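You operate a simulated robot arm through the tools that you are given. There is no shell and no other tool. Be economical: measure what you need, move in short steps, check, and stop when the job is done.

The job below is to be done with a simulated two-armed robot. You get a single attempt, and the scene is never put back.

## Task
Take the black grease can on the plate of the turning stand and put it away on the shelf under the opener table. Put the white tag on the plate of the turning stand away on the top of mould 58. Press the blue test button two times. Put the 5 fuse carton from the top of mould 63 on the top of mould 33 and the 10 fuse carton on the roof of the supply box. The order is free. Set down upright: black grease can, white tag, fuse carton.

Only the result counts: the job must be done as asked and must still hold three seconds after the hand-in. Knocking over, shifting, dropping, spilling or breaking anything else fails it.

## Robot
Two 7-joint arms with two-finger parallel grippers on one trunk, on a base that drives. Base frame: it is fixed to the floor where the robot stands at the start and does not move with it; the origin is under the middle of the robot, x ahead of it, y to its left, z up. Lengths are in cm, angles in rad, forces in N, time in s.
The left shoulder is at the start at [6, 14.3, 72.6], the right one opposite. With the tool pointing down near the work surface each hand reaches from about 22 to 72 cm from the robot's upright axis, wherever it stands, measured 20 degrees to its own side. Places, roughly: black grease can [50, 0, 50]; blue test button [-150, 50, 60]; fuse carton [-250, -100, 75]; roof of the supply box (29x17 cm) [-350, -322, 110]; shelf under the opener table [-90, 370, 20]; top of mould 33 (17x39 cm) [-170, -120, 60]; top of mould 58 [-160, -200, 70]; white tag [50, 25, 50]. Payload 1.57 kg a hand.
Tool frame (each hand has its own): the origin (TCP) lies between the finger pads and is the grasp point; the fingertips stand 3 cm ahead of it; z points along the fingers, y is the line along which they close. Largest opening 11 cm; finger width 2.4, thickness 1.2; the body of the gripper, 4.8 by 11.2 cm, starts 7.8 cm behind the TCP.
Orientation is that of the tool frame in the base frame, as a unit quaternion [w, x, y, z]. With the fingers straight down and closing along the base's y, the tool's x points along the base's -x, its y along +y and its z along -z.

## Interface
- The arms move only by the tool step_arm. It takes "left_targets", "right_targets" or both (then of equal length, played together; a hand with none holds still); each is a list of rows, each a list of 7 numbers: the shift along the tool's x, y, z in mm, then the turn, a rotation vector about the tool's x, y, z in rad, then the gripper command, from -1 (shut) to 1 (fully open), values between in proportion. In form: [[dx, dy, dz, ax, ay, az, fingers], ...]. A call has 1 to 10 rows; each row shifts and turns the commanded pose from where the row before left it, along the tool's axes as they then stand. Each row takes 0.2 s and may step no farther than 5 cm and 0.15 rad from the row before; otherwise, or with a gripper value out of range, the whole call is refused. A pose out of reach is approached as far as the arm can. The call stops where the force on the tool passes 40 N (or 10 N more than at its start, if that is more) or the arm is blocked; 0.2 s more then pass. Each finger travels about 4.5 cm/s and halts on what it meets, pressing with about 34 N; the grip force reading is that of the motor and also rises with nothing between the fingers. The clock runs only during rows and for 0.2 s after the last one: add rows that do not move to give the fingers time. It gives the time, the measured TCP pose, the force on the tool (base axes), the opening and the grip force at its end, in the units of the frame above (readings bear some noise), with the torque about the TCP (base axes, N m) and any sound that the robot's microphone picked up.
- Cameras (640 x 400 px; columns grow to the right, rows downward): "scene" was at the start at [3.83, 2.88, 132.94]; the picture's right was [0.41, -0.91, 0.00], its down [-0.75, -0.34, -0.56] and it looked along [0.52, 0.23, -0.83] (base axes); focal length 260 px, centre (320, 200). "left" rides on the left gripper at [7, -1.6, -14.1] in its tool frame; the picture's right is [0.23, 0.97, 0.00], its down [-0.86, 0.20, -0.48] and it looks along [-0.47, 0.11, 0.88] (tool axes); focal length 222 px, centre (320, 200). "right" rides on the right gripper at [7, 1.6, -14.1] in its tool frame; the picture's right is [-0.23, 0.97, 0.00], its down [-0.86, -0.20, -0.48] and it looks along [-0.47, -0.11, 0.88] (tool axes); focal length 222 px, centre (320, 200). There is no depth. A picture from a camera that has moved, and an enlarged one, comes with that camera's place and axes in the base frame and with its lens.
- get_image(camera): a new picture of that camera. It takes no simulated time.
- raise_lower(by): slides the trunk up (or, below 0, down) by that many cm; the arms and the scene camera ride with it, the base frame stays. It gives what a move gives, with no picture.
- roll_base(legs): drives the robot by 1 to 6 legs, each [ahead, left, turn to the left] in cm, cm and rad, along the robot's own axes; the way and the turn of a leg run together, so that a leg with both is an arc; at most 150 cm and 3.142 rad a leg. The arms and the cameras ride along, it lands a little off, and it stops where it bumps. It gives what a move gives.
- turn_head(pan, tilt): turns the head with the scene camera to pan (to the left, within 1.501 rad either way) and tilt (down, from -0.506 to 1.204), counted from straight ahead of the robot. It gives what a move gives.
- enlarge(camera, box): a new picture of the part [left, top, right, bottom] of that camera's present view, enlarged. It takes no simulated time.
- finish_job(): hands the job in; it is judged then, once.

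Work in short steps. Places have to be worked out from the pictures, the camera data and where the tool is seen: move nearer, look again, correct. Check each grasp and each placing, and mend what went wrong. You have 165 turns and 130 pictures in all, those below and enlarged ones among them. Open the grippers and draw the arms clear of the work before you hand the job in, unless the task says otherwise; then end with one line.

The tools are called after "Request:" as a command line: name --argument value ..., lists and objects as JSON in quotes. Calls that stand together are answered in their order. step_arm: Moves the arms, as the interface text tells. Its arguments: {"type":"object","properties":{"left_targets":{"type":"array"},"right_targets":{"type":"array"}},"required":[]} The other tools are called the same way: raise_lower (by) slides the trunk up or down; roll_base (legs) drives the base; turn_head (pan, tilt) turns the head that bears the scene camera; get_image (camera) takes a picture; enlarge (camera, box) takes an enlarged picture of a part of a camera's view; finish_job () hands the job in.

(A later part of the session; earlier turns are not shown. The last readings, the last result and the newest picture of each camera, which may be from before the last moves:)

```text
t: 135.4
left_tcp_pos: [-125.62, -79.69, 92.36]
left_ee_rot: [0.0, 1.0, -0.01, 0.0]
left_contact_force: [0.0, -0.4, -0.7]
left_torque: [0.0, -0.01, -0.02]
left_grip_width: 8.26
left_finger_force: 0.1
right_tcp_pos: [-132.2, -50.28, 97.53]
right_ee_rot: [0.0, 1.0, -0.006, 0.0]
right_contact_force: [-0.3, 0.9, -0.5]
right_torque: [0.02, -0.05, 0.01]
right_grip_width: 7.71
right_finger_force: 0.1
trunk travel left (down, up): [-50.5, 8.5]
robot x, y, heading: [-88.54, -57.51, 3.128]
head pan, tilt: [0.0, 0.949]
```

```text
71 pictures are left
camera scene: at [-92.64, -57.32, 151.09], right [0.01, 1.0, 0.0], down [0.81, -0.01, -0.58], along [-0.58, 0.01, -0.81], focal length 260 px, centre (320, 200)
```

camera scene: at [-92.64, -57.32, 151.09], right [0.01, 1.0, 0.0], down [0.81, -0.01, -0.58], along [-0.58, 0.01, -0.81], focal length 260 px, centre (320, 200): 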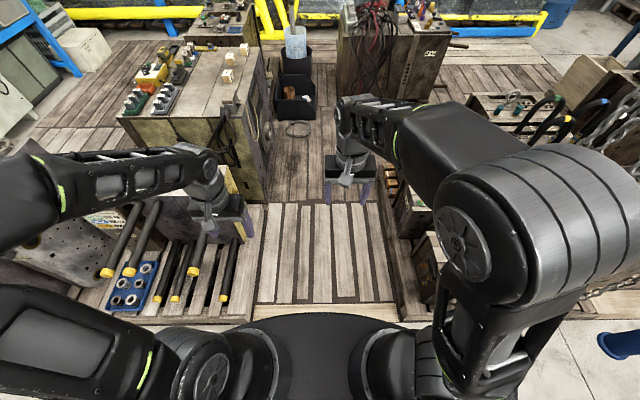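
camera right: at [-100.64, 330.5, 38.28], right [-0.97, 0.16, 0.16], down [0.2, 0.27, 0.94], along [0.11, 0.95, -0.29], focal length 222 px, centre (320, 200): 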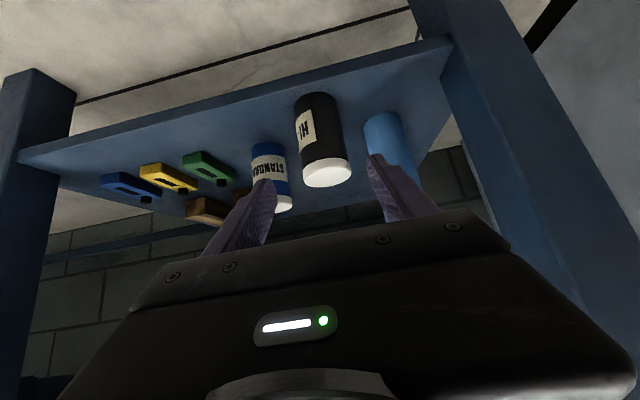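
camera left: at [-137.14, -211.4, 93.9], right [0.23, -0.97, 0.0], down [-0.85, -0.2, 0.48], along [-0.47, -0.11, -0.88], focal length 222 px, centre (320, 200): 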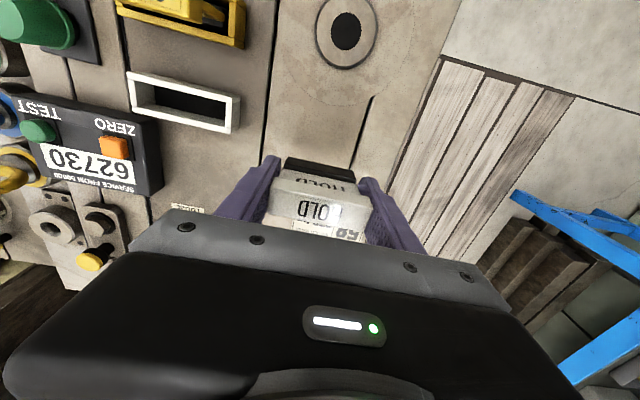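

Lever has been passed on the right without touch. I go on with a short leg over the strip.

Request:
roll_base --legs '[[20, 0, 0.013]]'

```text
t: 137.0
left_tcp_pos: [-145.45, -80.12, 92.35]
left_ee_rot: [0.0, 1.0, -0.001, 0.0]
left_contact_force: [-0.4, -0.2, 0.2]
left_torque: [0.0, -0.01, 0.02]
left_grip_width: 8.23
left_finger_force: 0.2
right_tcp_pos: [-152.16, -50.81, 97.61]
right_ee_rot: [0.0, 1.0, 0.001, 0.0]
right_contact_force: [-1.3, 0.2, 0.1]
right_torque: [0.01, -0.03, -0.01]
right_grip_width: 7.68
right_finger_force: 0.0
trunk travel left (down, up): [-50.5, 8.5]
robot x, y, heading: [-108.47, -57.07, -3.141]
head pan, tilt: [0.0, 0.949]
```

It drives onto the deck without bumping. I look again before going on.

Request:
get_image --camera "scene"

```text
70 pictures are left
camera scene: at [-112.66, -57.28, 151.09], right [0.0, 1.0, 0.0], down [0.81, 0.0, -0.58], along [-0.58, 0.0, -0.81], focal length 260 px, centre (320, 200)
```

scene: 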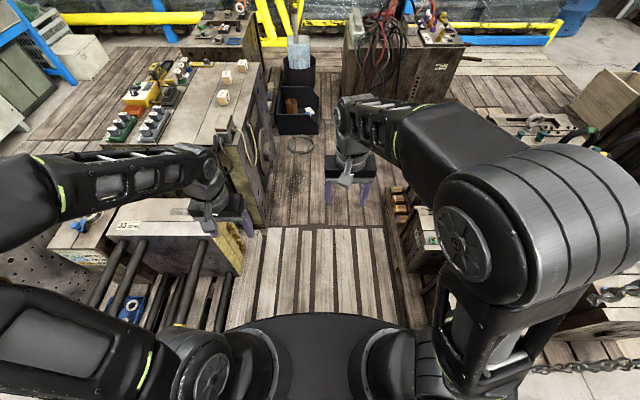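

Request:
roll_base --legs '[[60, 0, 0]]'

Request:
turn_head --pan 0.6 --tilt 0.8

Request:
get_image --camera "scene"

```text
t: 140.5
left_tcp_pos: [-206.59, -79.34, 92.45]
left_ee_rot: [0.0, 1.0, -0.009, 0.0]
left_contact_force: [-0.5, 0.0, 0.6]
left_torque: [-0.01, -0.03, 0.01]
left_grip_width: 8.26
left_finger_force: 0.1
right_tcp_pos: [-213.12, -49.84, 97.54]
right_ee_rot: [0.0, 1.0, -0.006, 0.001]
right_contact_force: [0.2, 0.2, 1.1]
right_torque: [0.01, 0.02, -0.01]
right_grip_width: 7.71
right_finger_force: 0.2
trunk travel left (down, up): [-50.5, 8.5]
robot x, y, heading: [-169.63, -56.93, 3.128]
head pan, tilt: [0.0, 0.949]
```

```text
t: 141.5
left_tcp_pos: [-206.59, -79.35, 92.42]
left_ee_rot: [0.0, 1.0, -0.009, 0.001]
left_contact_force: [0.0, 0.1, 0.2]
left_torque: [0.05, 0.0, -0.01]
left_grip_width: 8.27
left_finger_force: 0.1
right_tcp_pos: [-213.13, -49.7, 97.59]
right_ee_rot: [0.0, 1.0, -0.005, 0.001]
right_contact_force: [-0.3, 0.0, 0.3]
right_torque: [0.0, 0.0, -0.03]
right_grip_width: 7.68
right_finger_force: 0.0
trunk travel left (down, up): [-50.5, 8.5]
robot x, y, heading: [-169.75, -57.09, 3.124]
head pan, tilt: [0.6, 0.799]
```

```text
69 pictures are left
camera scene: at [-173.02, -61.48, 152.25], right [-0.55, 0.83, 0.0], down [0.6, 0.4, -0.7], along [-0.58, -0.39, -0.72], focal length 260 px, centre (320, 200)
```

scene: 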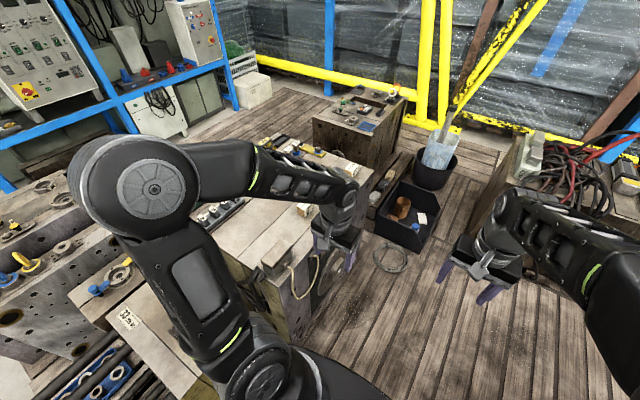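

The left arm hides the mould top. I drive to about (-212, -50) and turn left to face mould 63.

Request:
roll_base --legs '[[42, -6, 0.01], [0, 0, 1.571]]'

Request:
turn_head --pan 0.0 --tilt 0.8

Request:
get_image --camera "scene"

```text
t: 147.9
left_tcp_pos: [-189.72, -87.85, 92.39]
left_ee_rot: [0.0, 0.718, 0.696, 0.0]
left_contact_force: [0.9, 0.7, 0.4]
left_torque: [0.0, 0.02, -0.04]
left_grip_width: 8.25
left_finger_force: 0.1
right_tcp_pos: [-219.27, -94.05, 97.66]
right_ee_rot: [-0.001, 0.717, 0.698, 0.001]
right_contact_force: [-0.5, 0.1, 0.7]
right_torque: [0.02, 0.0, 0.03]
right_grip_width: 7.71
right_finger_force: 0.1
trunk travel left (down, up): [-50.5, 8.5]
robot x, y, heading: [-211.37, -50.18, -1.6]
head pan, tilt: [0.6, 0.799]
```

```text
t: 148.9
left_tcp_pos: [-189.73, -87.97, 92.39]
left_ee_rot: [0.0, 0.717, 0.697, 0.0]
left_contact_force: [1.0, -0.1, 0.3]
left_torque: [-0.01, 0.0, 0.0]
left_grip_width: 8.25
left_finger_force: 0.1
right_tcp_pos: [-219.33, -93.85, 97.59]
right_ee_rot: [-0.001, 0.716, 0.698, 0.0]
right_contact_force: [0.3, 1.0, -0.3]
right_torque: [0.01, 0.01, 0.04]
right_grip_width: 7.68
right_finger_force: 0.1
trunk travel left (down, up): [-50.5, 8.5]
robot x, y, heading: [-211.31, -50.62, -1.593]
head pan, tilt: [0.0, 0.799]
```

```text
68 pictures are left
camera scene: at [-211.44, -55.65, 152.25], right [-1.0, 0.02, 0.0], down [0.02, 0.72, -0.7], along [-0.02, -0.7, -0.72], focal length 260 px, centre (320, 200)
```

scene: 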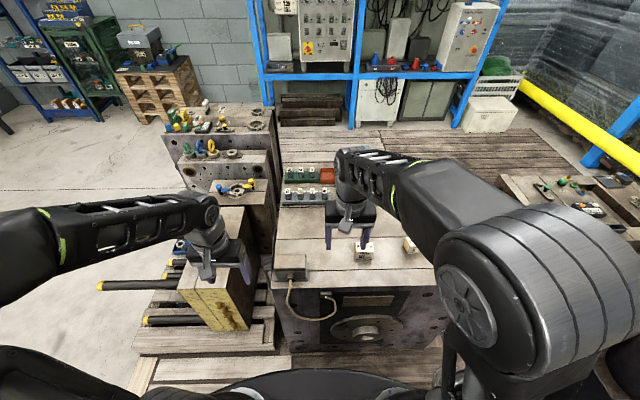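

Request:
enlarge --camera "scene" --box '[260, 190, 440, 300]'

Request:
get_image --camera "right"

```text
3.56 times, centred on (350, 245) of scene
camera zoom: at [-211.44, -55.65, 152.25], right [-1.0, 0.02, 0.0], down [0.02, 0.72, -0.7], along [-0.02, -0.7, -0.72], focal length 923 px, centre (213, 40)
```

zoom: 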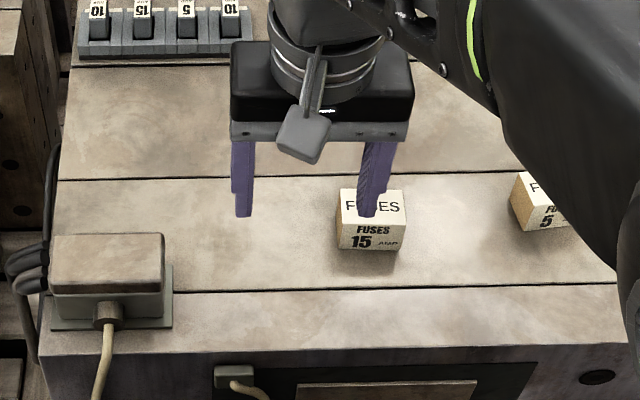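

```text
66 pictures are left
camera right: at [-217.46, -87.01, 111.74], right [0.97, -0.25, 0.0], down [-0.22, -0.85, 0.48], along [-0.12, -0.46, -0.88], focal length 222 px, centre (320, 200)
```

right: 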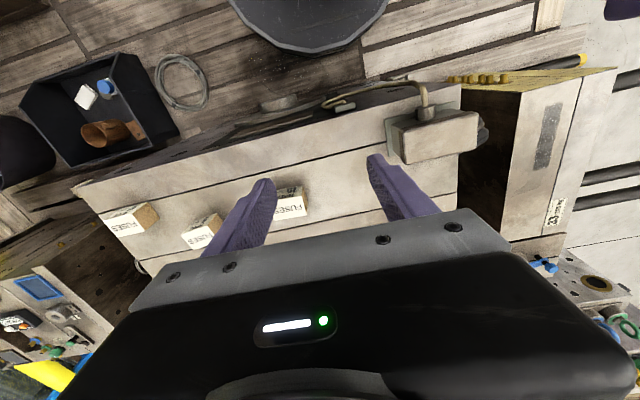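

Three cartons: 15 amp, 5, and a third (10) further right. I move the right hand to the right to see the 5 and 10 cartons clearly.

Request:
step_arm --right_targets '[[15, -46, -3, 0, 0, 0, 1], [15, -46, -3, 0, 0, 0, 1], [15, -46, -3, 0, 0, 0, 1], [15, -46, -3, 0, 0, 0, 1], [15, -46, -3, 0, 0, 0, 1], [15, -46, -3, 0, 0, 0, 1], [0, 0, 0, 0, 0, 0, 1]]'

Request:
get_image --camera "right"

Request:
enlarge --camera "scene" --box '[320, 190, 480, 300]'

```text
t: 150.5
left_tcp_pos: [-189.66, -87.94, 92.34]
left_ee_rot: [0.001, 0.718, 0.696, 0.0]
left_contact_force: [-0.6, -0.2, -0.1]
left_torque: [0.0, -0.02, -0.02]
left_grip_width: 8.26
left_finger_force: 0.0
right_tcp_pos: [-246.72, -84.28, 99.31]
right_ee_rot: [-0.002, 0.716, 0.698, 0.001]
right_contact_force: [0.6, 0.0, 0.0]
right_torque: [0.02, 0.03, -0.01]
right_grip_width: 11.01
right_finger_force: 0.0
trunk travel left (down, up): [-50.5, 8.5]
robot x, y, heading: [-211.49, -50.7, -1.596]
head pan, tilt: [0.0, 0.799]
```

```text
65 pictures are left
camera right: at [-244.82, -77.4, 113.44], right [0.97, -0.25, 0.0], down [-0.22, -0.85, 0.48], along [-0.12, -0.46, -0.88], focal length 222 px, centre (320, 200)
```

right: 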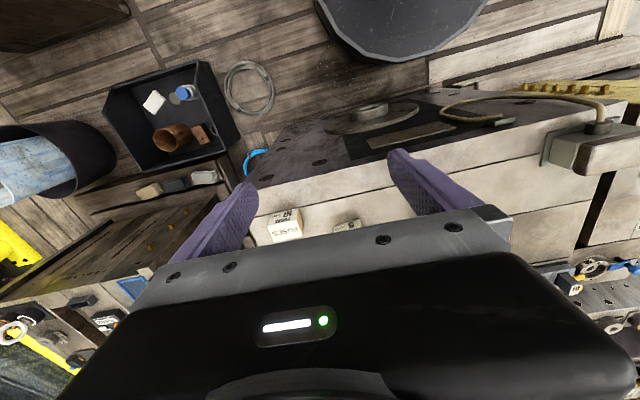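

```text
3.64 times, centred on (400, 245) of scene
camera zoom: at [-211.43, -55.67, 152.25], right [-1.0, 0.03, 0.0], down [0.02, 0.72, -0.7], along [-0.02, -0.7, -0.72], focal length 944 px, centre (29, 36)
```

zoom: 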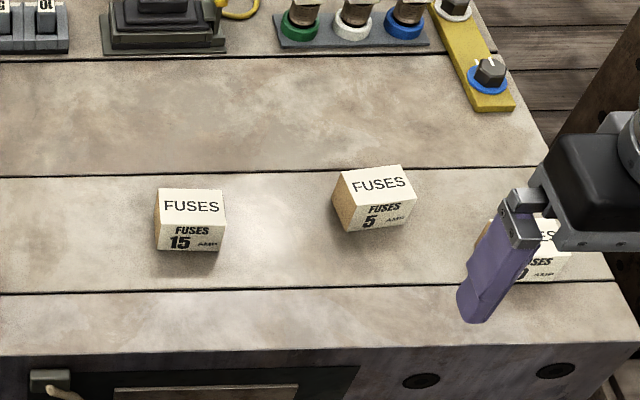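

Cartons read: 15, 5 and 10 left to right, with 7 cm gaps. I bring the right hand above the 5 carton, turning about 0.185 rad to match it.

Request:
step_arm --right_targets '[[-40, 5, 8, 0, 0, -0.037, 1], [-40, 5, 8, 0, 0, -0.037, 1], [-40, 4, 8, 0, 0, -0.037, 1], [-40, 2, 8, 0, 0, -0.037, 1], [-40, 0, 8, 0, 0, -0.037, 1], [0, 0, 0, 0, 0, 0, 1]]'

Request:
get_image --camera "right"

Request:
enlarge --camera "scene" --box '[320, 190, 480, 300]'

```text
t: 151.9
left_tcp_pos: [-189.71, -87.88, 92.37]
left_ee_rot: [0.0, 0.717, 0.697, 0.0]
left_contact_force: [-0.1, 0.3, 0.1]
left_torque: [0.01, 0.04, 0.01]
left_grip_width: 8.25
left_finger_force: 0.1
right_tcp_pos: [-243.95, -104.08, 95.55]
right_ee_rot: [-0.001, 0.648, 0.762, 0.0]
right_contact_force: [-0.3, 0.4, -0.6]
right_torque: [-0.06, 0.01, -0.01]
right_grip_width: 10.98
right_finger_force: 0.1
trunk travel left (down, up): [-50.5, 8.5]
robot x, y, heading: [-211.45, -50.42, -1.597]
head pan, tilt: [0.0, 0.799]
```

```text
63 pictures are left
camera right: at [-243.36, -96.94, 109.68], right [1.0, -0.07, 0.0], down [-0.06, -0.88, 0.48], along [-0.03, -0.48, -0.88], focal length 222 px, centre (320, 200)
```

right: 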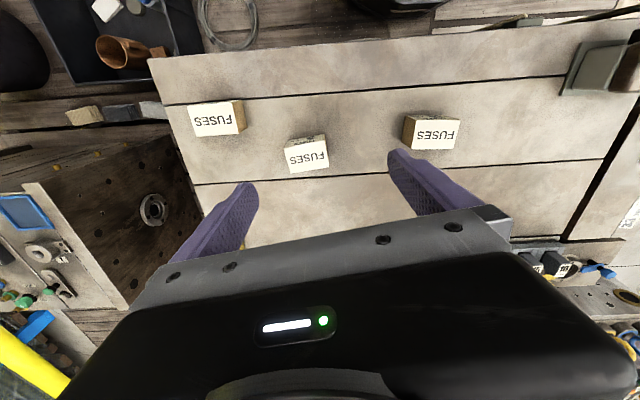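

```text
3.64 times, centred on (400, 245) of scene
camera zoom: at [-211.45, -55.6, 152.25], right [-1.0, 0.03, 0.0], down [0.02, 0.72, -0.7], along [-0.02, -0.7, -0.72], focal length 944 px, centre (29, 36)
```

zoom: 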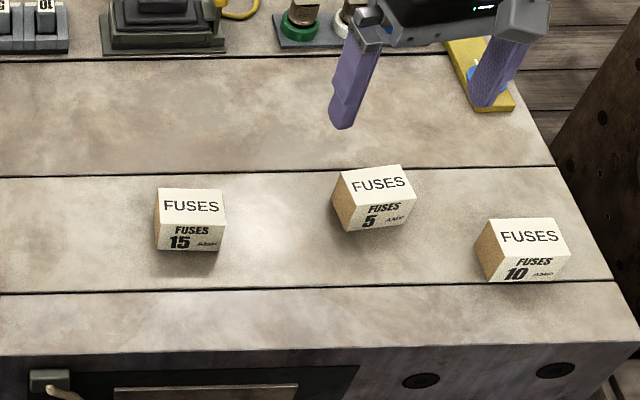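

The 5 carton's top is at about (-245.6, -106.4, 79), mould top ≈75. I centre over it and descend in steps.

Request:
step_arm --right_targets '[[-20, -20, 10, 0, 0, 0, 1], [0, 0, 40, 0, 0, 0, 1], [0, 0, 40, 0, 0, 0, 1], [0, 0, 35, 0, 0, 0, 1], [0, 0, 0, 0, 0, 0, 1]]'

Request:
get_image --camera "right"

Request:
enlarge --camera "scene" --box '[320, 190, 480, 300]'

```text
t: 153.1
left_tcp_pos: [-189.64, -87.82, 92.33]
left_ee_rot: [0.0, 0.718, 0.696, 0.0]
left_contact_force: [-0.2, -0.4, 0.0]
left_torque: [0.02, 0.0, 0.0]
left_grip_width: 8.26
left_finger_force: 0.0
right_tcp_pos: [-245.72, -106.36, 82.91]
right_ee_rot: [-0.001, 0.649, 0.761, 0.001]
right_contact_force: [-1.0, 0.0, -0.1]
right_torque: [-0.01, 0.04, -0.01]
right_grip_width: 11.01
right_finger_force: 0.1
trunk travel left (down, up): [-50.5, 8.5]
robot x, y, heading: [-211.37, -50.68, -1.588]
head pan, tilt: [0.0, 0.799]
```

```text
61 pictures are left
camera right: at [-245.21, -99.15, 97.0], right [1.0, -0.07, 0.0], down [-0.06, -0.88, 0.48], along [-0.03, -0.48, -0.88], focal length 222 px, centre (320, 200)
```

right: 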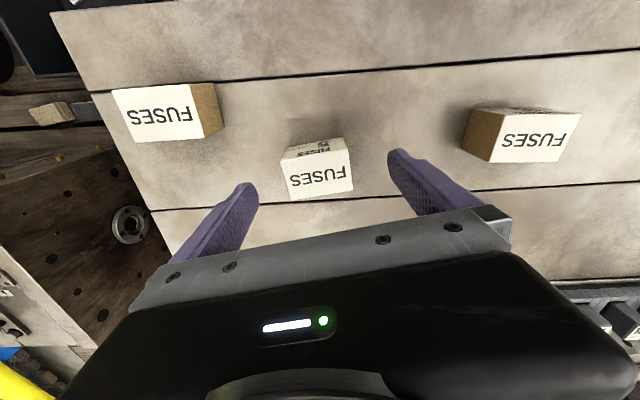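

```text
3.64 times, centred on (400, 245) of scene
camera zoom: at [-211.44, -55.64, 152.25], right [-1.0, 0.03, 0.0], down [0.02, 0.72, -0.7], along [-0.02, -0.7, -0.72], focal length 944 px, centre (29, 36)
```

zoom: 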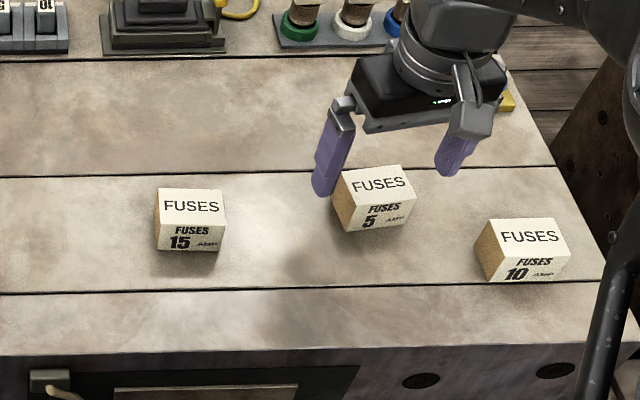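

Well centred. I lower 4 cm and close.

Request:
step_arm --right_targets '[[-3, 0, 20, 0, 0, 0, 1], [0, 0, 20, 0, 0, 0, 1], [0, 0, 0, 0, 0, 0, 0.3], [0, 0, 0, 0, 0, 0, -1], [0, 0, 0, 0, 0, 0, -1], [0, 0, 0, 0, 0, 0, -1], [0, 0, 0, 0, 0, 0, -1], [0, 0, 0, 0, 0, 0, -1]]'

Request:
get_image --camera "right"

```text
t: 154.9
left_tcp_pos: [-189.74, -87.93, 92.42]
left_ee_rot: [0.0, 0.718, 0.696, 0.001]
left_contact_force: [0.0, 0.6, 0.5]
left_torque: [0.01, 0.01, -0.04]
left_grip_width: 8.26
left_finger_force: 0.0
right_tcp_pos: [-245.71, -106.48, 79.08]
right_ee_rot: [-0.001, 0.649, 0.761, 0.001]
right_contact_force: [0.3, -0.3, 0.9]
right_torque: [-0.01, 0.01, 0.0]
right_grip_width: 5.97
right_finger_force: 34.3
trunk travel left (down, up): [-50.5, 8.5]
robot x, y, heading: [-211.62, -50.65, -1.589]
head pan, tilt: [0.0, 0.799]
```

```text
59 pictures are left
camera right: at [-245.23, -99.36, 93.16], right [1.0, -0.07, 0.0], down [-0.06, -0.88, 0.48], along [-0.03, -0.48, -0.88], focal length 222 px, centre (320, 200)
```

right: 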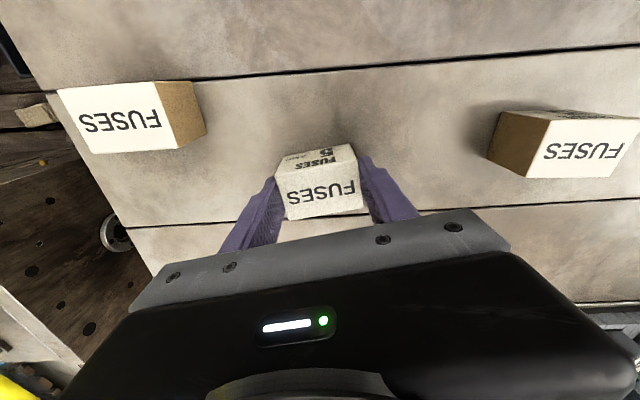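

The 5 carton is gripped (6.0 cm). I lift it, draw it back and drive left toward mould 33.

Request:
step_arm --right_targets '[[0, 0, -20, 0, 0, 0, -1], [0, 0, -45, 0, 0, 0, -1], [0, 0, -45, 0, 0, 0, -1], [0, 0, -30, 0, 0, 0, -1], [30, 35, 0, 0, 0, 0, -1], [30, 35, 0, 0, 0, 0, -1], [30, 35, 0, 0, 0, 0, -1], [30, 35, 0, 0, 0, 0, -1]]'

Request:
roll_base --legs '[[0, 41, 0.02]]'

Request:
get_image --camera "scene"

Request:
get_image --camera "right"

```text
t: 156.7
left_tcp_pos: [-189.67, -87.81, 92.43]
left_ee_rot: [-0.001, 0.718, 0.696, 0.001]
left_contact_force: [-0.3, 0.5, 0.1]
left_torque: [-0.05, 0.0, 0.0]
left_grip_width: 8.28
left_finger_force: 0.0
right_tcp_pos: [-233.9, -92.77, 92.96]
right_ee_rot: [-0.001, 0.649, 0.761, -0.001]
right_contact_force: [0.5, 0.1, -0.9]
right_torque: [0.04, -0.04, 0.02]
right_grip_width: 5.92
right_finger_force: 33.9
trunk travel left (down, up): [-50.5, 8.5]
robot x, y, heading: [-212.09, -50.33, -1.598]
head pan, tilt: [0.0, 0.799]
```

```text
t: 159.2
left_tcp_pos: [-148.59, -88.18, 92.34]
left_ee_rot: [0.0, 0.712, 0.702, 0.0]
left_contact_force: [-0.1, 0.8, -0.5]
left_torque: [0.01, 0.05, 0.04]
left_grip_width: 8.25
left_finger_force: 0.1
right_tcp_pos: [-192.7, -94.03, 92.87]
right_ee_rot: [-0.002, 0.642, 0.767, 0.001]
right_contact_force: [-0.2, 0.7, -1.6]
right_torque: [-0.01, -0.01, 0.01]
right_grip_width: 5.93
right_finger_force: 34.0
trunk travel left (down, up): [-50.5, 8.5]
robot x, y, heading: [-171.26, -51.24, -1.583]
head pan, tilt: [0.0, 0.799]
```

```text
58 pictures are left
camera scene: at [-170.88, -56.34, 152.25], right [-1.0, 0.01, 0.0], down [0.01, 0.72, -0.7], along [-0.01, -0.7, -0.72], focal length 260 px, centre (320, 200)
```

scene: 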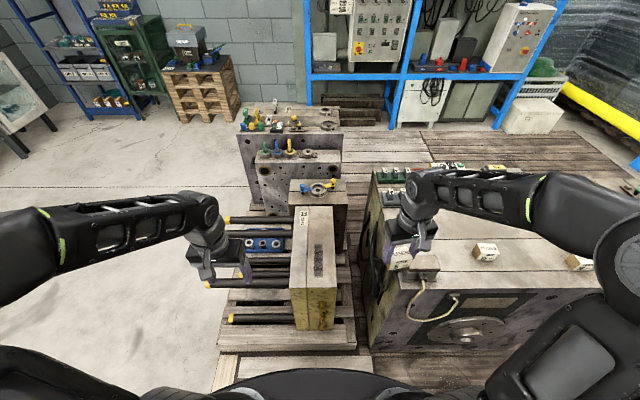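

```text
57 pictures are left
camera right: at [-192.29, -86.71, 107.1], right [1.0, -0.05, 0.0], down [-0.05, -0.88, 0.48], along [-0.03, -0.48, -0.88], focal length 222 px, centre (320, 200)
```

right: 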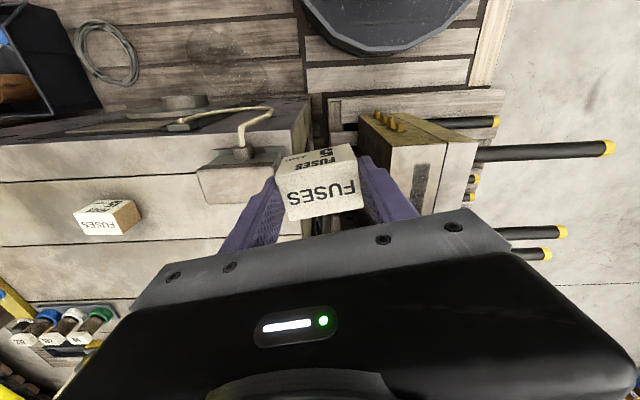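

Request:
enlarge --camera "scene" --box '[240, 180, 400, 340]'

```text
2.50 times, centred on (320, 260) of scene
camera zoom: at [-170.88, -56.34, 152.25], right [-1.0, 0.01, 0.0], down [0.01, 0.72, -0.7], along [-0.01, -0.7, -0.72], focal length 649 px, centre (320, 50)
```

zoom: 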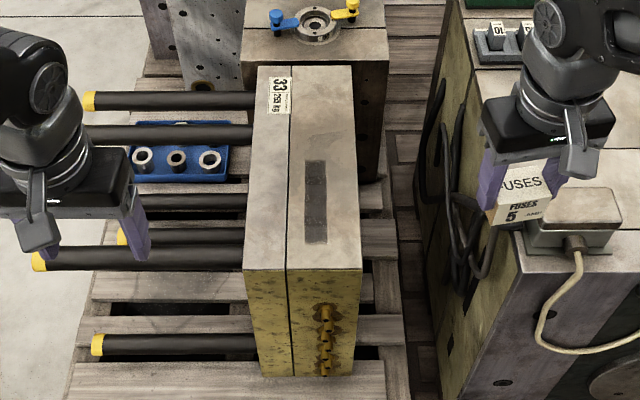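

Mould 33's top spans x -178..-160, y -141..-100.5 at z≈60 with a dark strip in the middle. I'll set the carton at (-165.2, -112). I shift the base 8 cm left and carry the carton above it.

Request:
roll_base --legs '[[0, 8, 0]]'

Request:
step_arm --right_targets '[[0, 0, 0, 0, 0, 0.09, -1], [0, 0, 0, 0, 0, 0.09, -1], [-30, 32, 0, 0, 0, 0, -1], [-30, 32, 0, 0, 0, 0, -1], [-30, 32, 0, 0, 0, 0, -1], [-30, 32, 0, 0, 0, 0, -1], [-30, 32, 0, 0, 0, 0, -1], [-30, 32, 0, 0, 0, 0, -1], [0, 0, 0, 0, 0, 0, -1]]'

Request:
get_image --camera "right"

```text
t: 160.2
left_tcp_pos: [-140.64, -88.27, 92.46]
left_ee_rot: [-0.001, 0.711, 0.703, 0.0]
left_contact_force: [-0.4, -0.2, 0.0]
left_torque: [-0.03, 0.05, 0.0]
left_grip_width: 8.27
left_finger_force: 0.0
right_tcp_pos: [-184.75, -94.01, 92.98]
right_ee_rot: [-0.001, 0.642, 0.767, 0.0]
right_contact_force: [-0.2, 0.4, -0.9]
right_torque: [0.01, 0.05, 0.0]
right_grip_width: 5.95
right_finger_force: 33.8
trunk travel left (down, up): [-50.5, 8.5]
robot x, y, heading: [-163.21, -51.04, -1.581]
head pan, tilt: [0.0, 0.799]
```

```text
t: 162.2
left_tcp_pos: [-140.76, -88.24, 92.35]
left_ee_rot: [0.0, 0.712, 0.702, 0.0]
left_contact_force: [-0.4, -0.7, 0.4]
left_torque: [0.02, 0.0, -0.02]
left_grip_width: 8.27
left_finger_force: 0.1
right_tcp_pos: [-165.76, -112.05, 93.02]
right_ee_rot: [0.0, 0.708, 0.706, 0.0]
right_contact_force: [0.6, -0.3, -0.8]
right_torque: [-0.01, 0.0, -0.02]
right_grip_width: 5.92
right_finger_force: 34.0
trunk travel left (down, up): [-50.5, 8.5]
robot x, y, heading: [-163.11, -51.31, -1.58]
head pan, tilt: [0.0, 0.799]
```

```text
55 pictures are left
camera right: at [-164.13, -105.02, 107.09], right [0.97, -0.23, 0.0], down [-0.2, -0.86, 0.48], along [-0.11, -0.46, -0.88], focal length 222 px, centre (320, 200)
```

right: 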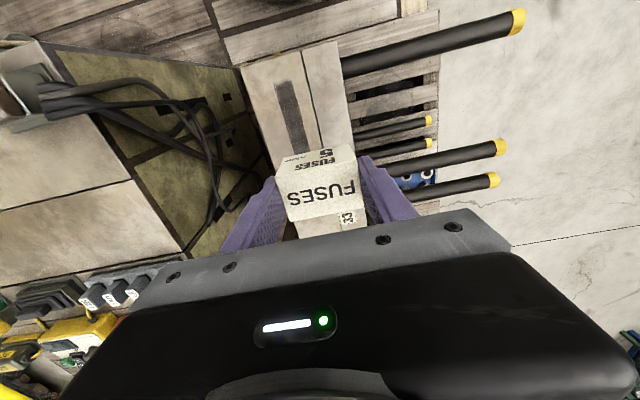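

Target spot projects onto the clear part of the top. I descend 24 cm, then gently.

Request:
step_arm --right_targets '[[0, 0, 45, 0, 0, 0, -1], [0, 0, 45, 0, 0, 0, -1], [0, 0, 45, 0, 0, 0, -1], [0, 0, 45, 0, 0, 0, -1], [0, 0, 40, 0, 0, 0, -1], [0, 0, 20, 0, 0, 0, -1], [0, 0, 0, 0, 0, 0, -1]]'

Request:
get_image --camera "right"

Request:
enlarge --camera "scene" --box '[240, 180, 400, 340]'

```text
t: 163.8
left_tcp_pos: [-140.6, -88.27, 92.34]
left_ee_rot: [0.0, 0.711, 0.703, 0.0]
left_contact_force: [0.3, 0.1, -0.5]
left_torque: [-0.03, 0.0, 0.01]
left_grip_width: 8.25
left_finger_force: 0.2
right_tcp_pos: [-165.78, -111.63, 68.97]
right_ee_rot: [-0.001, 0.708, 0.706, 0.001]
right_contact_force: [-0.3, -1.0, -1.3]
right_torque: [-0.01, 0.0, -0.01]
right_grip_width: 5.93
right_finger_force: 34.2
trunk travel left (down, up): [-50.5, 8.5]
robot x, y, heading: [-163.4, -51.55, -1.581]
head pan, tilt: [0.0, 0.799]
```

```text
54 pictures are left
camera right: at [-164.1, -104.74, 83.0], right [0.97, -0.23, 0.0], down [-0.2, -0.85, 0.48], along [-0.11, -0.46, -0.88], focal length 222 px, centre (320, 200)
```

right: 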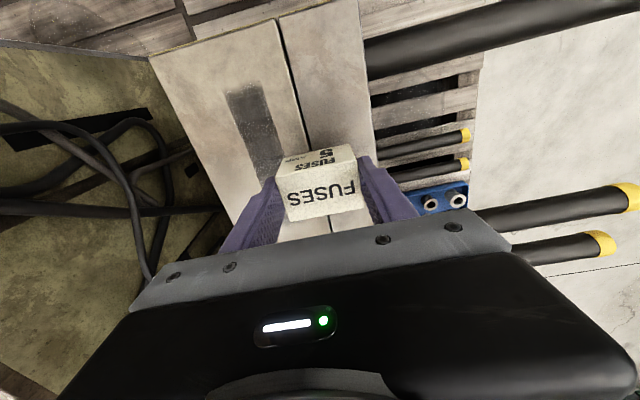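

```text
2.50 times, centred on (320, 260) of scene
camera zoom: at [-162.99, -56.41, 152.25], right [-1.0, 0.01, 0.0], down [0.01, 0.72, -0.7], along [-0.01, -0.7, -0.72], focal length 649 px, centre (320, 50)
```

zoom: 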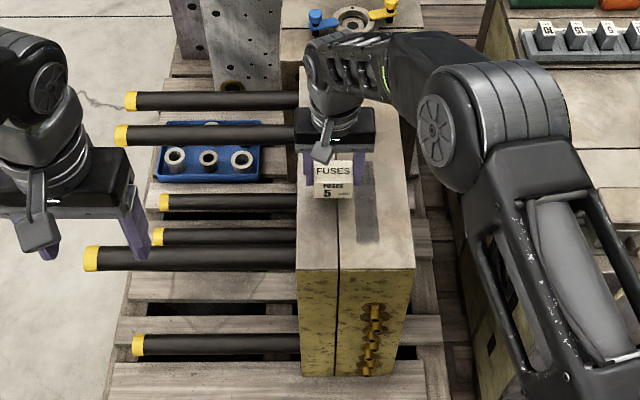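

Request:
step_arm --right_targets '[[0, 0, 15, 0, 0, 0, -1], [0, 0, 12, 0, 0, 0, -1], [0, 0, 6, 0, 0, 0, -1], [0, 0, 0, 0, 0, 0, -1]]'

Request:
step_arm --right_targets '[[0, 0, 4, 0, 0, 0, -1], [0, 0, 0, 0, 0, 0, -1]]'

Request:
step_arm --right_targets '[[0, 0, 4, 0, 0, 0, -1], [0, 0, 0, 0, 0, 0, -1]]'

Request:
get_image --camera "right"

```text
t: 164.8
left_tcp_pos: [-140.67, -88.01, 92.54]
left_ee_rot: [0.001, 0.712, 0.702, -0.001]
left_contact_force: [-0.7, -0.2, 1.0]
left_torque: [-0.02, -0.01, 0.01]
left_grip_width: 8.25
left_finger_force: 0.0
right_tcp_pos: [-165.61, -111.96, 65.89]
right_ee_rot: [0.001, 0.709, 0.706, 0.0]
right_contact_force: [-1.6, 2.4, 22.8]
right_torque: [0.53, 0.1, 0.01]
right_grip_width: 5.91
right_finger_force: 33.9
trunk travel left (down, up): [-50.5, 8.5]
robot x, y, heading: [-163.25, -51.37, -1.581]
head pan, tilt: [0.0, 0.799]
```

```text
t: 165.4
left_tcp_pos: [-140.69, -88.1, 92.53]
left_ee_rot: [0.0, 0.712, 0.703, 0.0]
left_contact_force: [0.2, 0.1, -0.7]
left_torque: [0.01, 0.01, 0.0]
left_grip_width: 8.24
left_finger_force: 0.0
right_tcp_pos: [-165.81, -111.91, 65.61]
right_ee_rot: [0.003, 0.708, 0.706, -0.002]
right_contact_force: [-1.0, -1.2, 33.0]
right_torque: [-0.08, 0.04, -0.09]
right_grip_width: 5.94
right_finger_force: 34.4
trunk travel left (down, up): [-50.5, 8.5]
robot x, y, heading: [-163.22, -51.16, -1.581]
head pan, tilt: [0.0, 0.799]
```

```text
t: 166.0
left_tcp_pos: [-140.81, -88.05, 92.59]
left_ee_rot: [0.001, 0.712, 0.703, -0.001]
left_contact_force: [0.0, -0.7, 0.1]
left_torque: [-0.01, -0.02, 0.02]
left_grip_width: 8.24
left_finger_force: 0.0
right_tcp_pos: [-165.9, -111.87, 65.17]
right_ee_rot: [0.002, 0.709, 0.705, -0.001]
right_contact_force: [0.7, 1.1, 37.3]
right_torque: [0.01, 0.05, 0.05]
right_grip_width: 5.93
right_finger_force: 34.2
trunk travel left (down, up): [-50.5, 8.5]
robot x, y, heading: [-163.19, -51.36, -1.576]
head pan, tilt: [0.0, 0.799]
```

```text
52 pictures are left
camera right: at [-164.09, -104.87, 79.33], right [0.97, -0.23, 0.0], down [-0.2, -0.85, 0.48], along [-0.11, -0.47, -0.88], focal length 222 px, centre (320, 200)
```

right: 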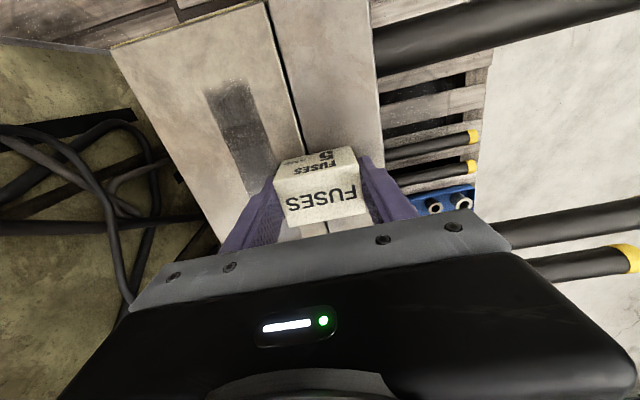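

Firm contact; the carton stands. I relieve the press, open and rise.

Request:
step_arm --right_targets '[[0, 0, -7, 0, 0, 0, -1], [0, 0, 0, 0, 0, 0, -0.2], [0, 0, 0, 0, 0, 0, 0.4], [0, 0, 0, 0, 0, 0, 0.5], [0, 0, -20, 0, 0, 0, 0.5], [0, 0, -45, 0, 0, 0, 0.5], [0, 0, -45, 0, 0, 0, 0.5], [0, 0, -45, 0, 0, 0, 0.5], [0, 0, -45, 0, 0, 0, 0.5], [0, 0, -45, 0, 0, 0, 0.5]]'

Request:
get_image --camera "right"

```text
t: 168.2
left_tcp_pos: [-140.7, -88.24, 92.43]
left_ee_rot: [-0.001, 0.712, 0.702, 0.0]
left_contact_force: [-0.1, 0.2, 0.4]
left_torque: [0.0, 0.02, 0.02]
left_grip_width: 8.28
left_finger_force: 0.1
right_tcp_pos: [-165.61, -111.85, 90.22]
right_ee_rot: [-0.001, 0.708, 0.706, 0.0]
right_contact_force: [-0.3, 0.4, 0.1]
right_torque: [-0.03, -0.01, 0.0]
right_grip_width: 8.23
right_finger_force: 0.0
trunk travel left (down, up): [-50.5, 8.5]
robot x, y, heading: [-163.04, -51.52, -1.58]
head pan, tilt: [0.0, 0.799]
```

```text
51 pictures are left
camera right: at [-163.91, -104.91, 104.35], right [0.97, -0.23, 0.0], down [-0.2, -0.86, 0.48], along [-0.11, -0.46, -0.88], focal length 222 px, centre (320, 200)
```

right: 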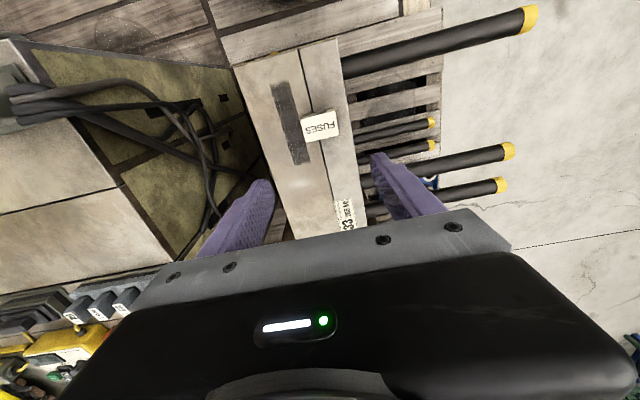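

The 5 carton stands on mould 33. I go back to mould 63 for the 10 carton.

Request:
step_arm --right_targets '[[40, 0, -25, 0, 0, 0, 1], [40, 0, -25, 0, 0, 0, 1], [20, -45, 0, 0, 0, 0, 1], [0, -45, 0, 0, 0, 0, 1], [0, -45, 0, 0, 0, 0, 1], [0, -45, 0, 0, 0, 0, 1]]'

Request:
roll_base --legs '[[0, -57, 0.01]]'

Request:
get_image --camera "right"

Request:
enlarge --camera "scene" --box '[320, 190, 480, 300]'

```text
t: 169.6
left_tcp_pos: [-140.69, -88.33, 92.52]
left_ee_rot: [0.0, 0.711, 0.703, 0.0]
left_contact_force: [0.4, 0.6, -0.7]
left_torque: [-0.03, -0.04, -0.01]
left_grip_width: 8.26
left_finger_force: 0.0
right_tcp_pos: [-183.51, -101.96, 95.15]
right_ee_rot: [0.0, 0.708, 0.706, 0.001]
right_contact_force: [0.5, 0.4, -0.3]
right_torque: [0.01, 0.01, 0.03]
right_grip_width: 11.02
right_finger_force: 0.0
trunk travel left (down, up): [-50.5, 8.5]
robot x, y, heading: [-163.16, -50.99, -1.576]
head pan, tilt: [0.0, 0.799]
```

```text
t: 172.9
left_tcp_pos: [-196.78, -87.87, 92.36]
left_ee_rot: [0.001, 0.704, 0.71, 0.001]
left_contact_force: [-0.6, -0.3, -0.9]
left_torque: [0.01, -0.01, 0.0]
left_grip_width: 8.23
left_finger_force: 0.0
right_tcp_pos: [-239.18, -102.61, 95.26]
right_ee_rot: [-0.001, 0.701, 0.713, 0.001]
right_contact_force: [-0.1, -0.7, 0.2]
right_torque: [-0.02, -0.02, 0.04]
right_grip_width: 10.98
right_finger_force: 0.2
trunk travel left (down, up): [-50.5, 8.5]
robot x, y, heading: [-220.1, -51.62, -1.56]
head pan, tilt: [0.0, 0.799]
```

```text
50 pictures are left
camera right: at [-237.64, -95.54, 109.35], right [0.98, -0.21, 0.0], down [-0.18, -0.86, 0.48], along [-0.1, -0.47, -0.88], focal length 222 px, centre (320, 200)
```

right: 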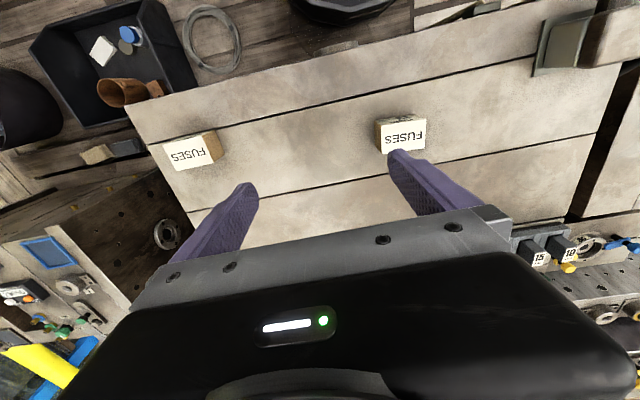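

```text
3.64 times, centred on (400, 245) of scene
camera zoom: at [-219.8, -56.52, 152.25], right [-1.0, -0.01, 0.0], down [-0.01, 0.72, -0.7], along [0.01, -0.7, -0.72], focal length 944 px, centre (29, 36)
```

zoom: 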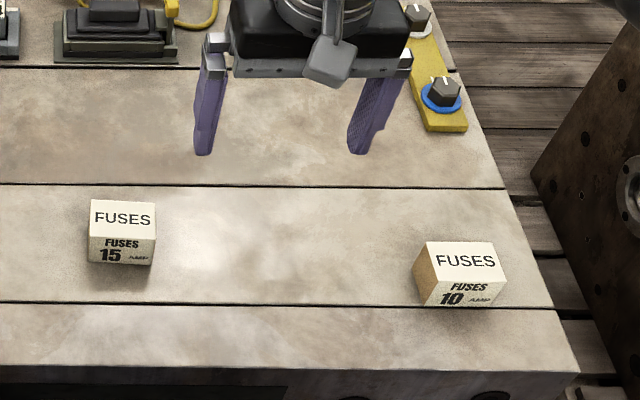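

The 10 carton is at (-257.4, -100.6), top 79. I move over it and half down.

Request:
step_arm --right_targets '[[6, -46, 0, 0, 0, 0, 1], [6, -46, 0, 0, 0, 0, 1], [6, -46, 0, 0, 0, 0, 1], [5, -44, 0, 0, 0, 0, 1], [0, 0, 40, 0, 0, 0, 1], [0, 0, 40, 0, 0, 0, 1], [0, 0, 35, 0, 0, 0, 1], [0, 0, 0, 0, 0, 0, 1]]'

Request:
get_image --camera "right"

```text
t: 174.7
left_tcp_pos: [-196.8, -87.87, 92.41]
left_ee_rot: [-0.001, 0.704, 0.71, 0.0]
left_contact_force: [1.5, -0.1, 0.7]
left_torque: [-0.02, -0.01, 0.0]
left_grip_width: 8.24
left_finger_force: 0.0
right_tcp_pos: [-257.32, -100.35, 83.69]
right_ee_rot: [-0.001, 0.701, 0.714, 0.001]
right_contact_force: [0.2, 0.6, 0.5]
right_torque: [0.01, -0.03, 0.05]
right_grip_width: 10.98
right_finger_force: 0.0
trunk travel left (down, up): [-50.5, 8.5]
robot x, y, heading: [-220.44, -51.43, -1.561]
head pan, tilt: [0.0, 0.799]
```

```text
48 pictures are left
camera right: at [-255.77, -93.37, 97.85], right [0.98, -0.21, 0.0], down [-0.18, -0.86, 0.48], along [-0.1, -0.47, -0.88], focal length 222 px, centre (320, 200)
```

right: 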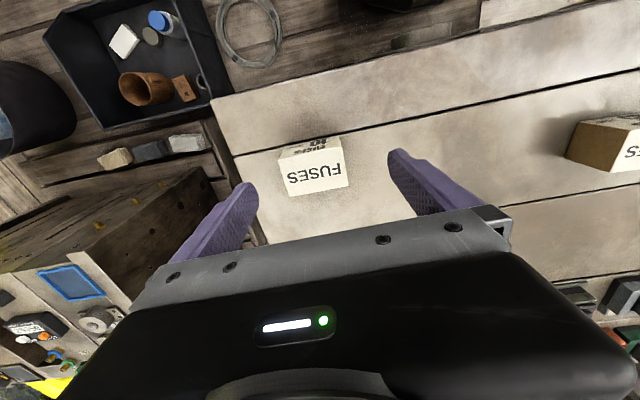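

Request:
step_arm --right_targets '[[-5, -5, 20, 0, 0, 0.04, 1], [0, 0, 26, 0, 0, 0, 1], [0, 0, 0, 0, 0, 0, 0.3], [0, 0, 0, 0, 0, 0, -1], [0, 0, 0, 0, 0, 0, -1], [0, 0, 0, 0, 0, 0, -1], [0, 0, 0, 0, 0, 0, -1], [0, 0, 0, 0, 0, 0, -1]]'

Request:
step_arm --right_targets '[[0, 0, -20, 0, 0, 0, -1], [0, 0, -45, 0, 0, 0, -1], [0, 0, -45, 0, 0, 0, -1], [0, 0, -40, 0, 0, 0, -1], [30, 35, 0, 0, 0, 0, -1], [30, 35, 0, 0, 0, 0, -1], [30, 35, 0, 0, 0, 0, -1], [20, 35, 0, 0, 0, 0, -1]]'

Request:
get_image --camera "right"

```text
t: 176.5
left_tcp_pos: [-196.78, -87.86, 92.47]
left_ee_rot: [0.0, 0.704, 0.71, 0.0]
left_contact_force: [-0.4, -0.4, 0.9]
left_torque: [-0.02, 0.02, 0.0]
left_grip_width: 8.25
left_finger_force: 0.1
right_tcp_pos: [-257.82, -100.85, 79.24]
right_ee_rot: [-0.001, 0.715, 0.699, 0.0]
right_contact_force: [0.0, 0.6, 0.2]
right_torque: [0.02, -0.01, 0.03]
right_grip_width: 5.91
right_finger_force: 33.7
trunk travel left (down, up): [-50.5, 8.5]
robot x, y, heading: [-219.92, -51.27, -1.558]
head pan, tilt: [0.0, 0.799]
```

```text
t: 178.3
left_tcp_pos: [-196.76, -87.87, 92.2]
left_ee_rot: [0.0, 0.704, 0.711, 0.0]
left_contact_force: [-0.7, 0.2, 0.0]
left_torque: [0.02, 0.02, -0.01]
left_grip_width: 8.26
left_finger_force: 0.1
right_tcp_pos: [-243.26, -90.3, 94.1]
right_ee_rot: [-0.001, 0.715, 0.699, 0.0]
right_contact_force: [-1.2, -0.4, -1.7]
right_torque: [0.02, -0.01, 0.02]
right_grip_width: 5.92
right_finger_force: 34.2
trunk travel left (down, up): [-50.5, 8.5]
robot x, y, heading: [-219.73, -51.31, -1.562]
head pan, tilt: [0.0, 0.799]
```

```text
47 pictures are left
camera right: at [-241.52, -83.45, 108.26], right [0.97, -0.25, 0.0], down [-0.22, -0.85, 0.48], along [-0.12, -0.46, -0.88], focal length 222 px, centre (320, 200)
```

right: 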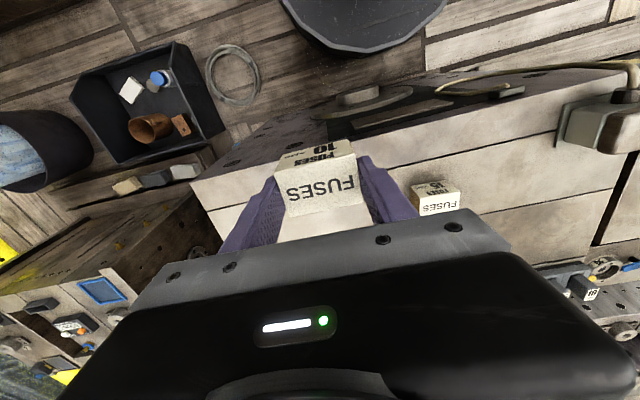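

The 10 carton is held by the right hand. Before leaving the aisle I look for the blue test button: I turn partly left and pan the head.

Request:
roll_base --legs '[[0, 0, 0.8]]'

Request:
turn_head --pan 1.1 --tilt 0.6

Request:
get_image --camera "scene"

```text
t: 180.8
left_tcp_pos: [-177.63, -59.73, 92.4]
left_ee_rot: [-0.001, 0.369, 0.929, 0.0]
left_contact_force: [-0.2, -0.7, 0.3]
left_torque: [-0.02, 0.01, 0.0]
left_grip_width: 8.25
left_finger_force: 0.1
right_tcp_pos: [-208.06, -95.31, 94.09]
right_ee_rot: [-0.001, 0.383, 0.924, 0.001]
right_contact_force: [0.4, 0.2, -1.2]
right_torque: [0.01, -0.03, -0.05]
right_grip_width: 5.92
right_finger_force: 33.8
trunk travel left (down, up): [-50.5, 8.5]
robot x, y, heading: [-220.24, -51.38, -0.751]
head pan, tilt: [0.0, 0.799]
```

```text
t: 182.1
left_tcp_pos: [-177.58, -59.77, 92.44]
left_ee_rot: [0.0, 0.368, 0.93, 0.001]
left_contact_force: [0.6, -0.1, -0.2]
left_torque: [0.0, 0.04, -0.04]
left_grip_width: 8.25
left_finger_force: 0.1
right_tcp_pos: [-208.18, -95.31, 94.16]
right_ee_rot: [-0.001, 0.383, 0.924, 0.001]
right_contact_force: [0.4, -0.3, -1.5]
right_torque: [0.0, -0.01, 0.0]
right_grip_width: 5.94
right_finger_force: 33.6
trunk travel left (down, up): [-50.5, 8.5]
robot x, y, heading: [-219.77, -51.54, -0.755]
head pan, tilt: [1.1, 0.6]
```

```text
46 pictures are left
camera scene: at [-213.66, -46.4, 153.94], right [0.34, -0.94, 0.0], down [-0.53, -0.19, -0.82], along [0.78, 0.28, -0.57], focal length 260 px, centre (320, 200)
```

scene: 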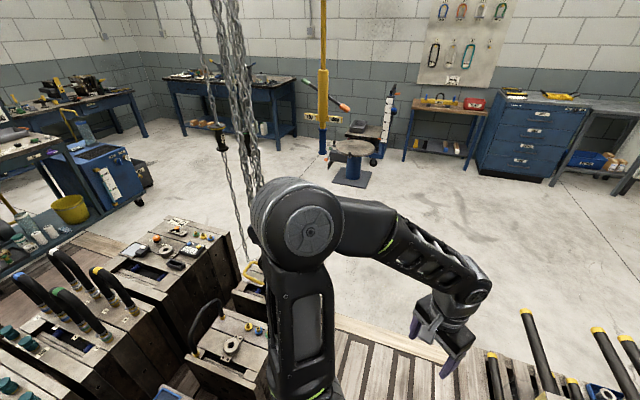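

Request:
enlarge --camera "scene" --box '[80, 190, 280, 350]'

```text
2.50 times, centred on (180, 270) of scene
camera zoom: at [-213.66, -46.4, 153.94], right [0.34, -0.94, 0.0], down [-0.53, -0.19, -0.82], along [0.78, 0.28, -0.57], focal length 649 px, centre (670, 25)
```

zoom: 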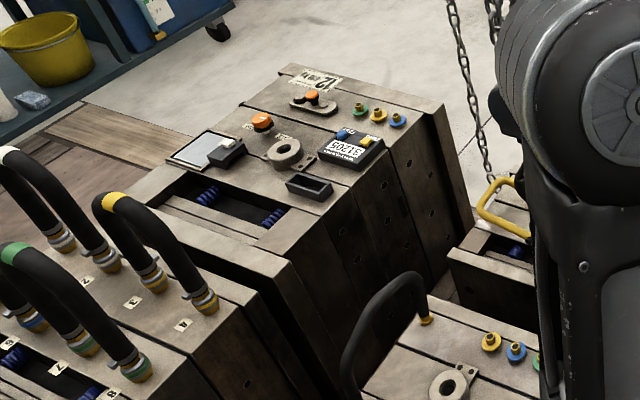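

Request:
enlarge --camera "scene" --box '[188, 225, 248, 265]'

```text
10.00 times, centred on (218, 245) of scene
camera zoom: at [-213.66, -46.4, 153.94], right [0.34, -0.94, 0.0], down [-0.53, -0.19, -0.82], along [0.78, 0.28, -0.57], focal length 2596 px, centre (1340, -250)
```

zoom: 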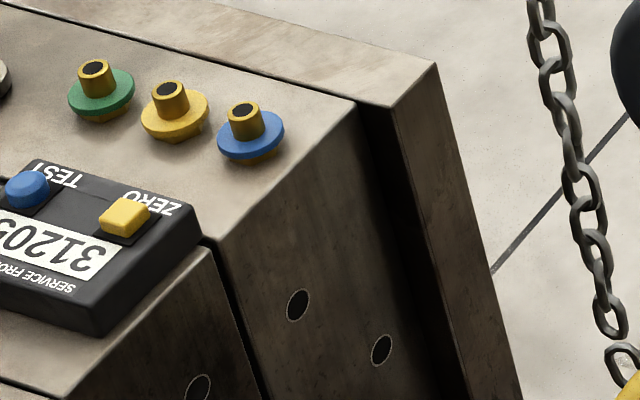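

The blue TEST button is on the counter box of mould 12 at about (-146, 48), with hanging chains at (-119, 38); it is best pressed later with the right hand from the front. First I deliver the 10 carton: recentre the right hand, turn back to face -x, and reverse out past the lever.

Request:
step_arm --right_targets '[[-8, 42, 0, 0, 0, 0, -1], [-8, 42, 0, 0, 0, 0, -1], [-8, 42, 0, 0, 0, 0, -1], [-8, 42, -10, 0, 0, 0, -1], [0, 0, -20, 0, 0, 0, -1]]'

Request:
roll_base --legs '[[0, 0, -2.387], [0, 6, 0]]'

Request:
turn_head --pan -1.0 --tilt 0.7

Request:
get_image --camera "scene"

```text
t: 183.3
left_tcp_pos: [-177.8, -59.86, 92.34]
left_ee_rot: [0.0, 0.369, 0.929, 0.0]
left_contact_force: [0.7, 0.0, 0.0]
left_torque: [0.0, 0.0, -0.02]
left_grip_width: 8.28
left_finger_force: 0.2
right_tcp_pos: [-193.95, -85.57, 97.05]
right_ee_rot: [-0.001, 0.384, 0.924, 0.0]
right_contact_force: [-0.5, 0.5, -0.7]
right_torque: [0.03, 0.0, -0.02]
right_grip_width: 5.91
right_finger_force: 34.1
trunk travel left (down, up): [-50.5, 8.5]
robot x, y, heading: [-219.97, -51.62, -0.755]
head pan, tilt: [1.1, 0.6]
```

```text
t: 189.9
left_tcp_pos: [-256.82, -80.42, 92.43]
left_ee_rot: [-0.001, 1.0, 0.001, 0.001]
left_contact_force: [0.1, -1.0, 0.2]
left_torque: [0.03, -0.01, -0.02]
left_grip_width: 8.25
left_finger_force: 0.0
right_tcp_pos: [-262.58, -50.5, 97.16]
right_ee_rot: [0.0, 1.0, -0.015, 0.001]
right_contact_force: [0.2, 0.2, -2.0]
right_torque: [0.03, -0.01, -0.04]
right_grip_width: 5.9
right_finger_force: 33.9
trunk travel left (down, up): [-50.5, 8.5]
robot x, y, heading: [-220.22, -56.94, -3.136]
head pan, tilt: [1.1, 0.6]
```

```text
t: 191.9
left_tcp_pos: [-256.71, -80.43, 92.5]
left_ee_rot: [0.0, 1.0, 0.0, 0.0]
left_contact_force: [1.0, 0.6, 0.5]
left_torque: [-0.01, -0.03, -0.04]
left_grip_width: 8.27
left_finger_force: 0.0
right_tcp_pos: [-262.62, -50.42, 97.11]
right_ee_rot: [0.0, 1.0, -0.016, 0.001]
right_contact_force: [-0.1, -1.0, -1.8]
right_torque: [-0.01, 0.05, -0.01]
right_grip_width: 5.91
right_finger_force: 34.2
trunk travel left (down, up): [-50.5, 8.5]
robot x, y, heading: [-220.0, -57.47, -3.142]
head pan, tilt: [-1.0, 0.7]
```

```text
43 pictures are left
camera scene: at [-221.41, -50.26, 153.08], right [0.84, 0.54, 0.0], down [0.35, -0.54, -0.76], along [-0.42, 0.64, -0.64], focal length 260 px, centre (320, 200)
```

scene: 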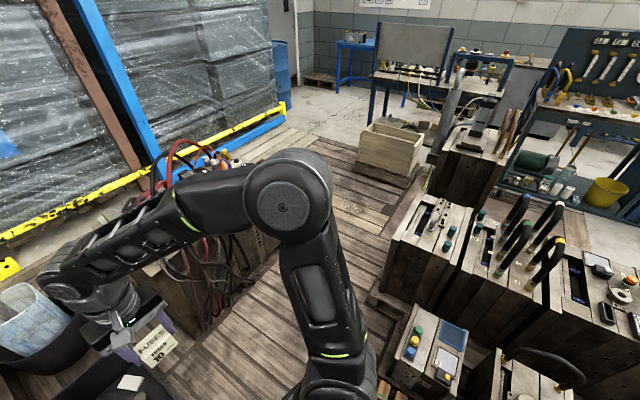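

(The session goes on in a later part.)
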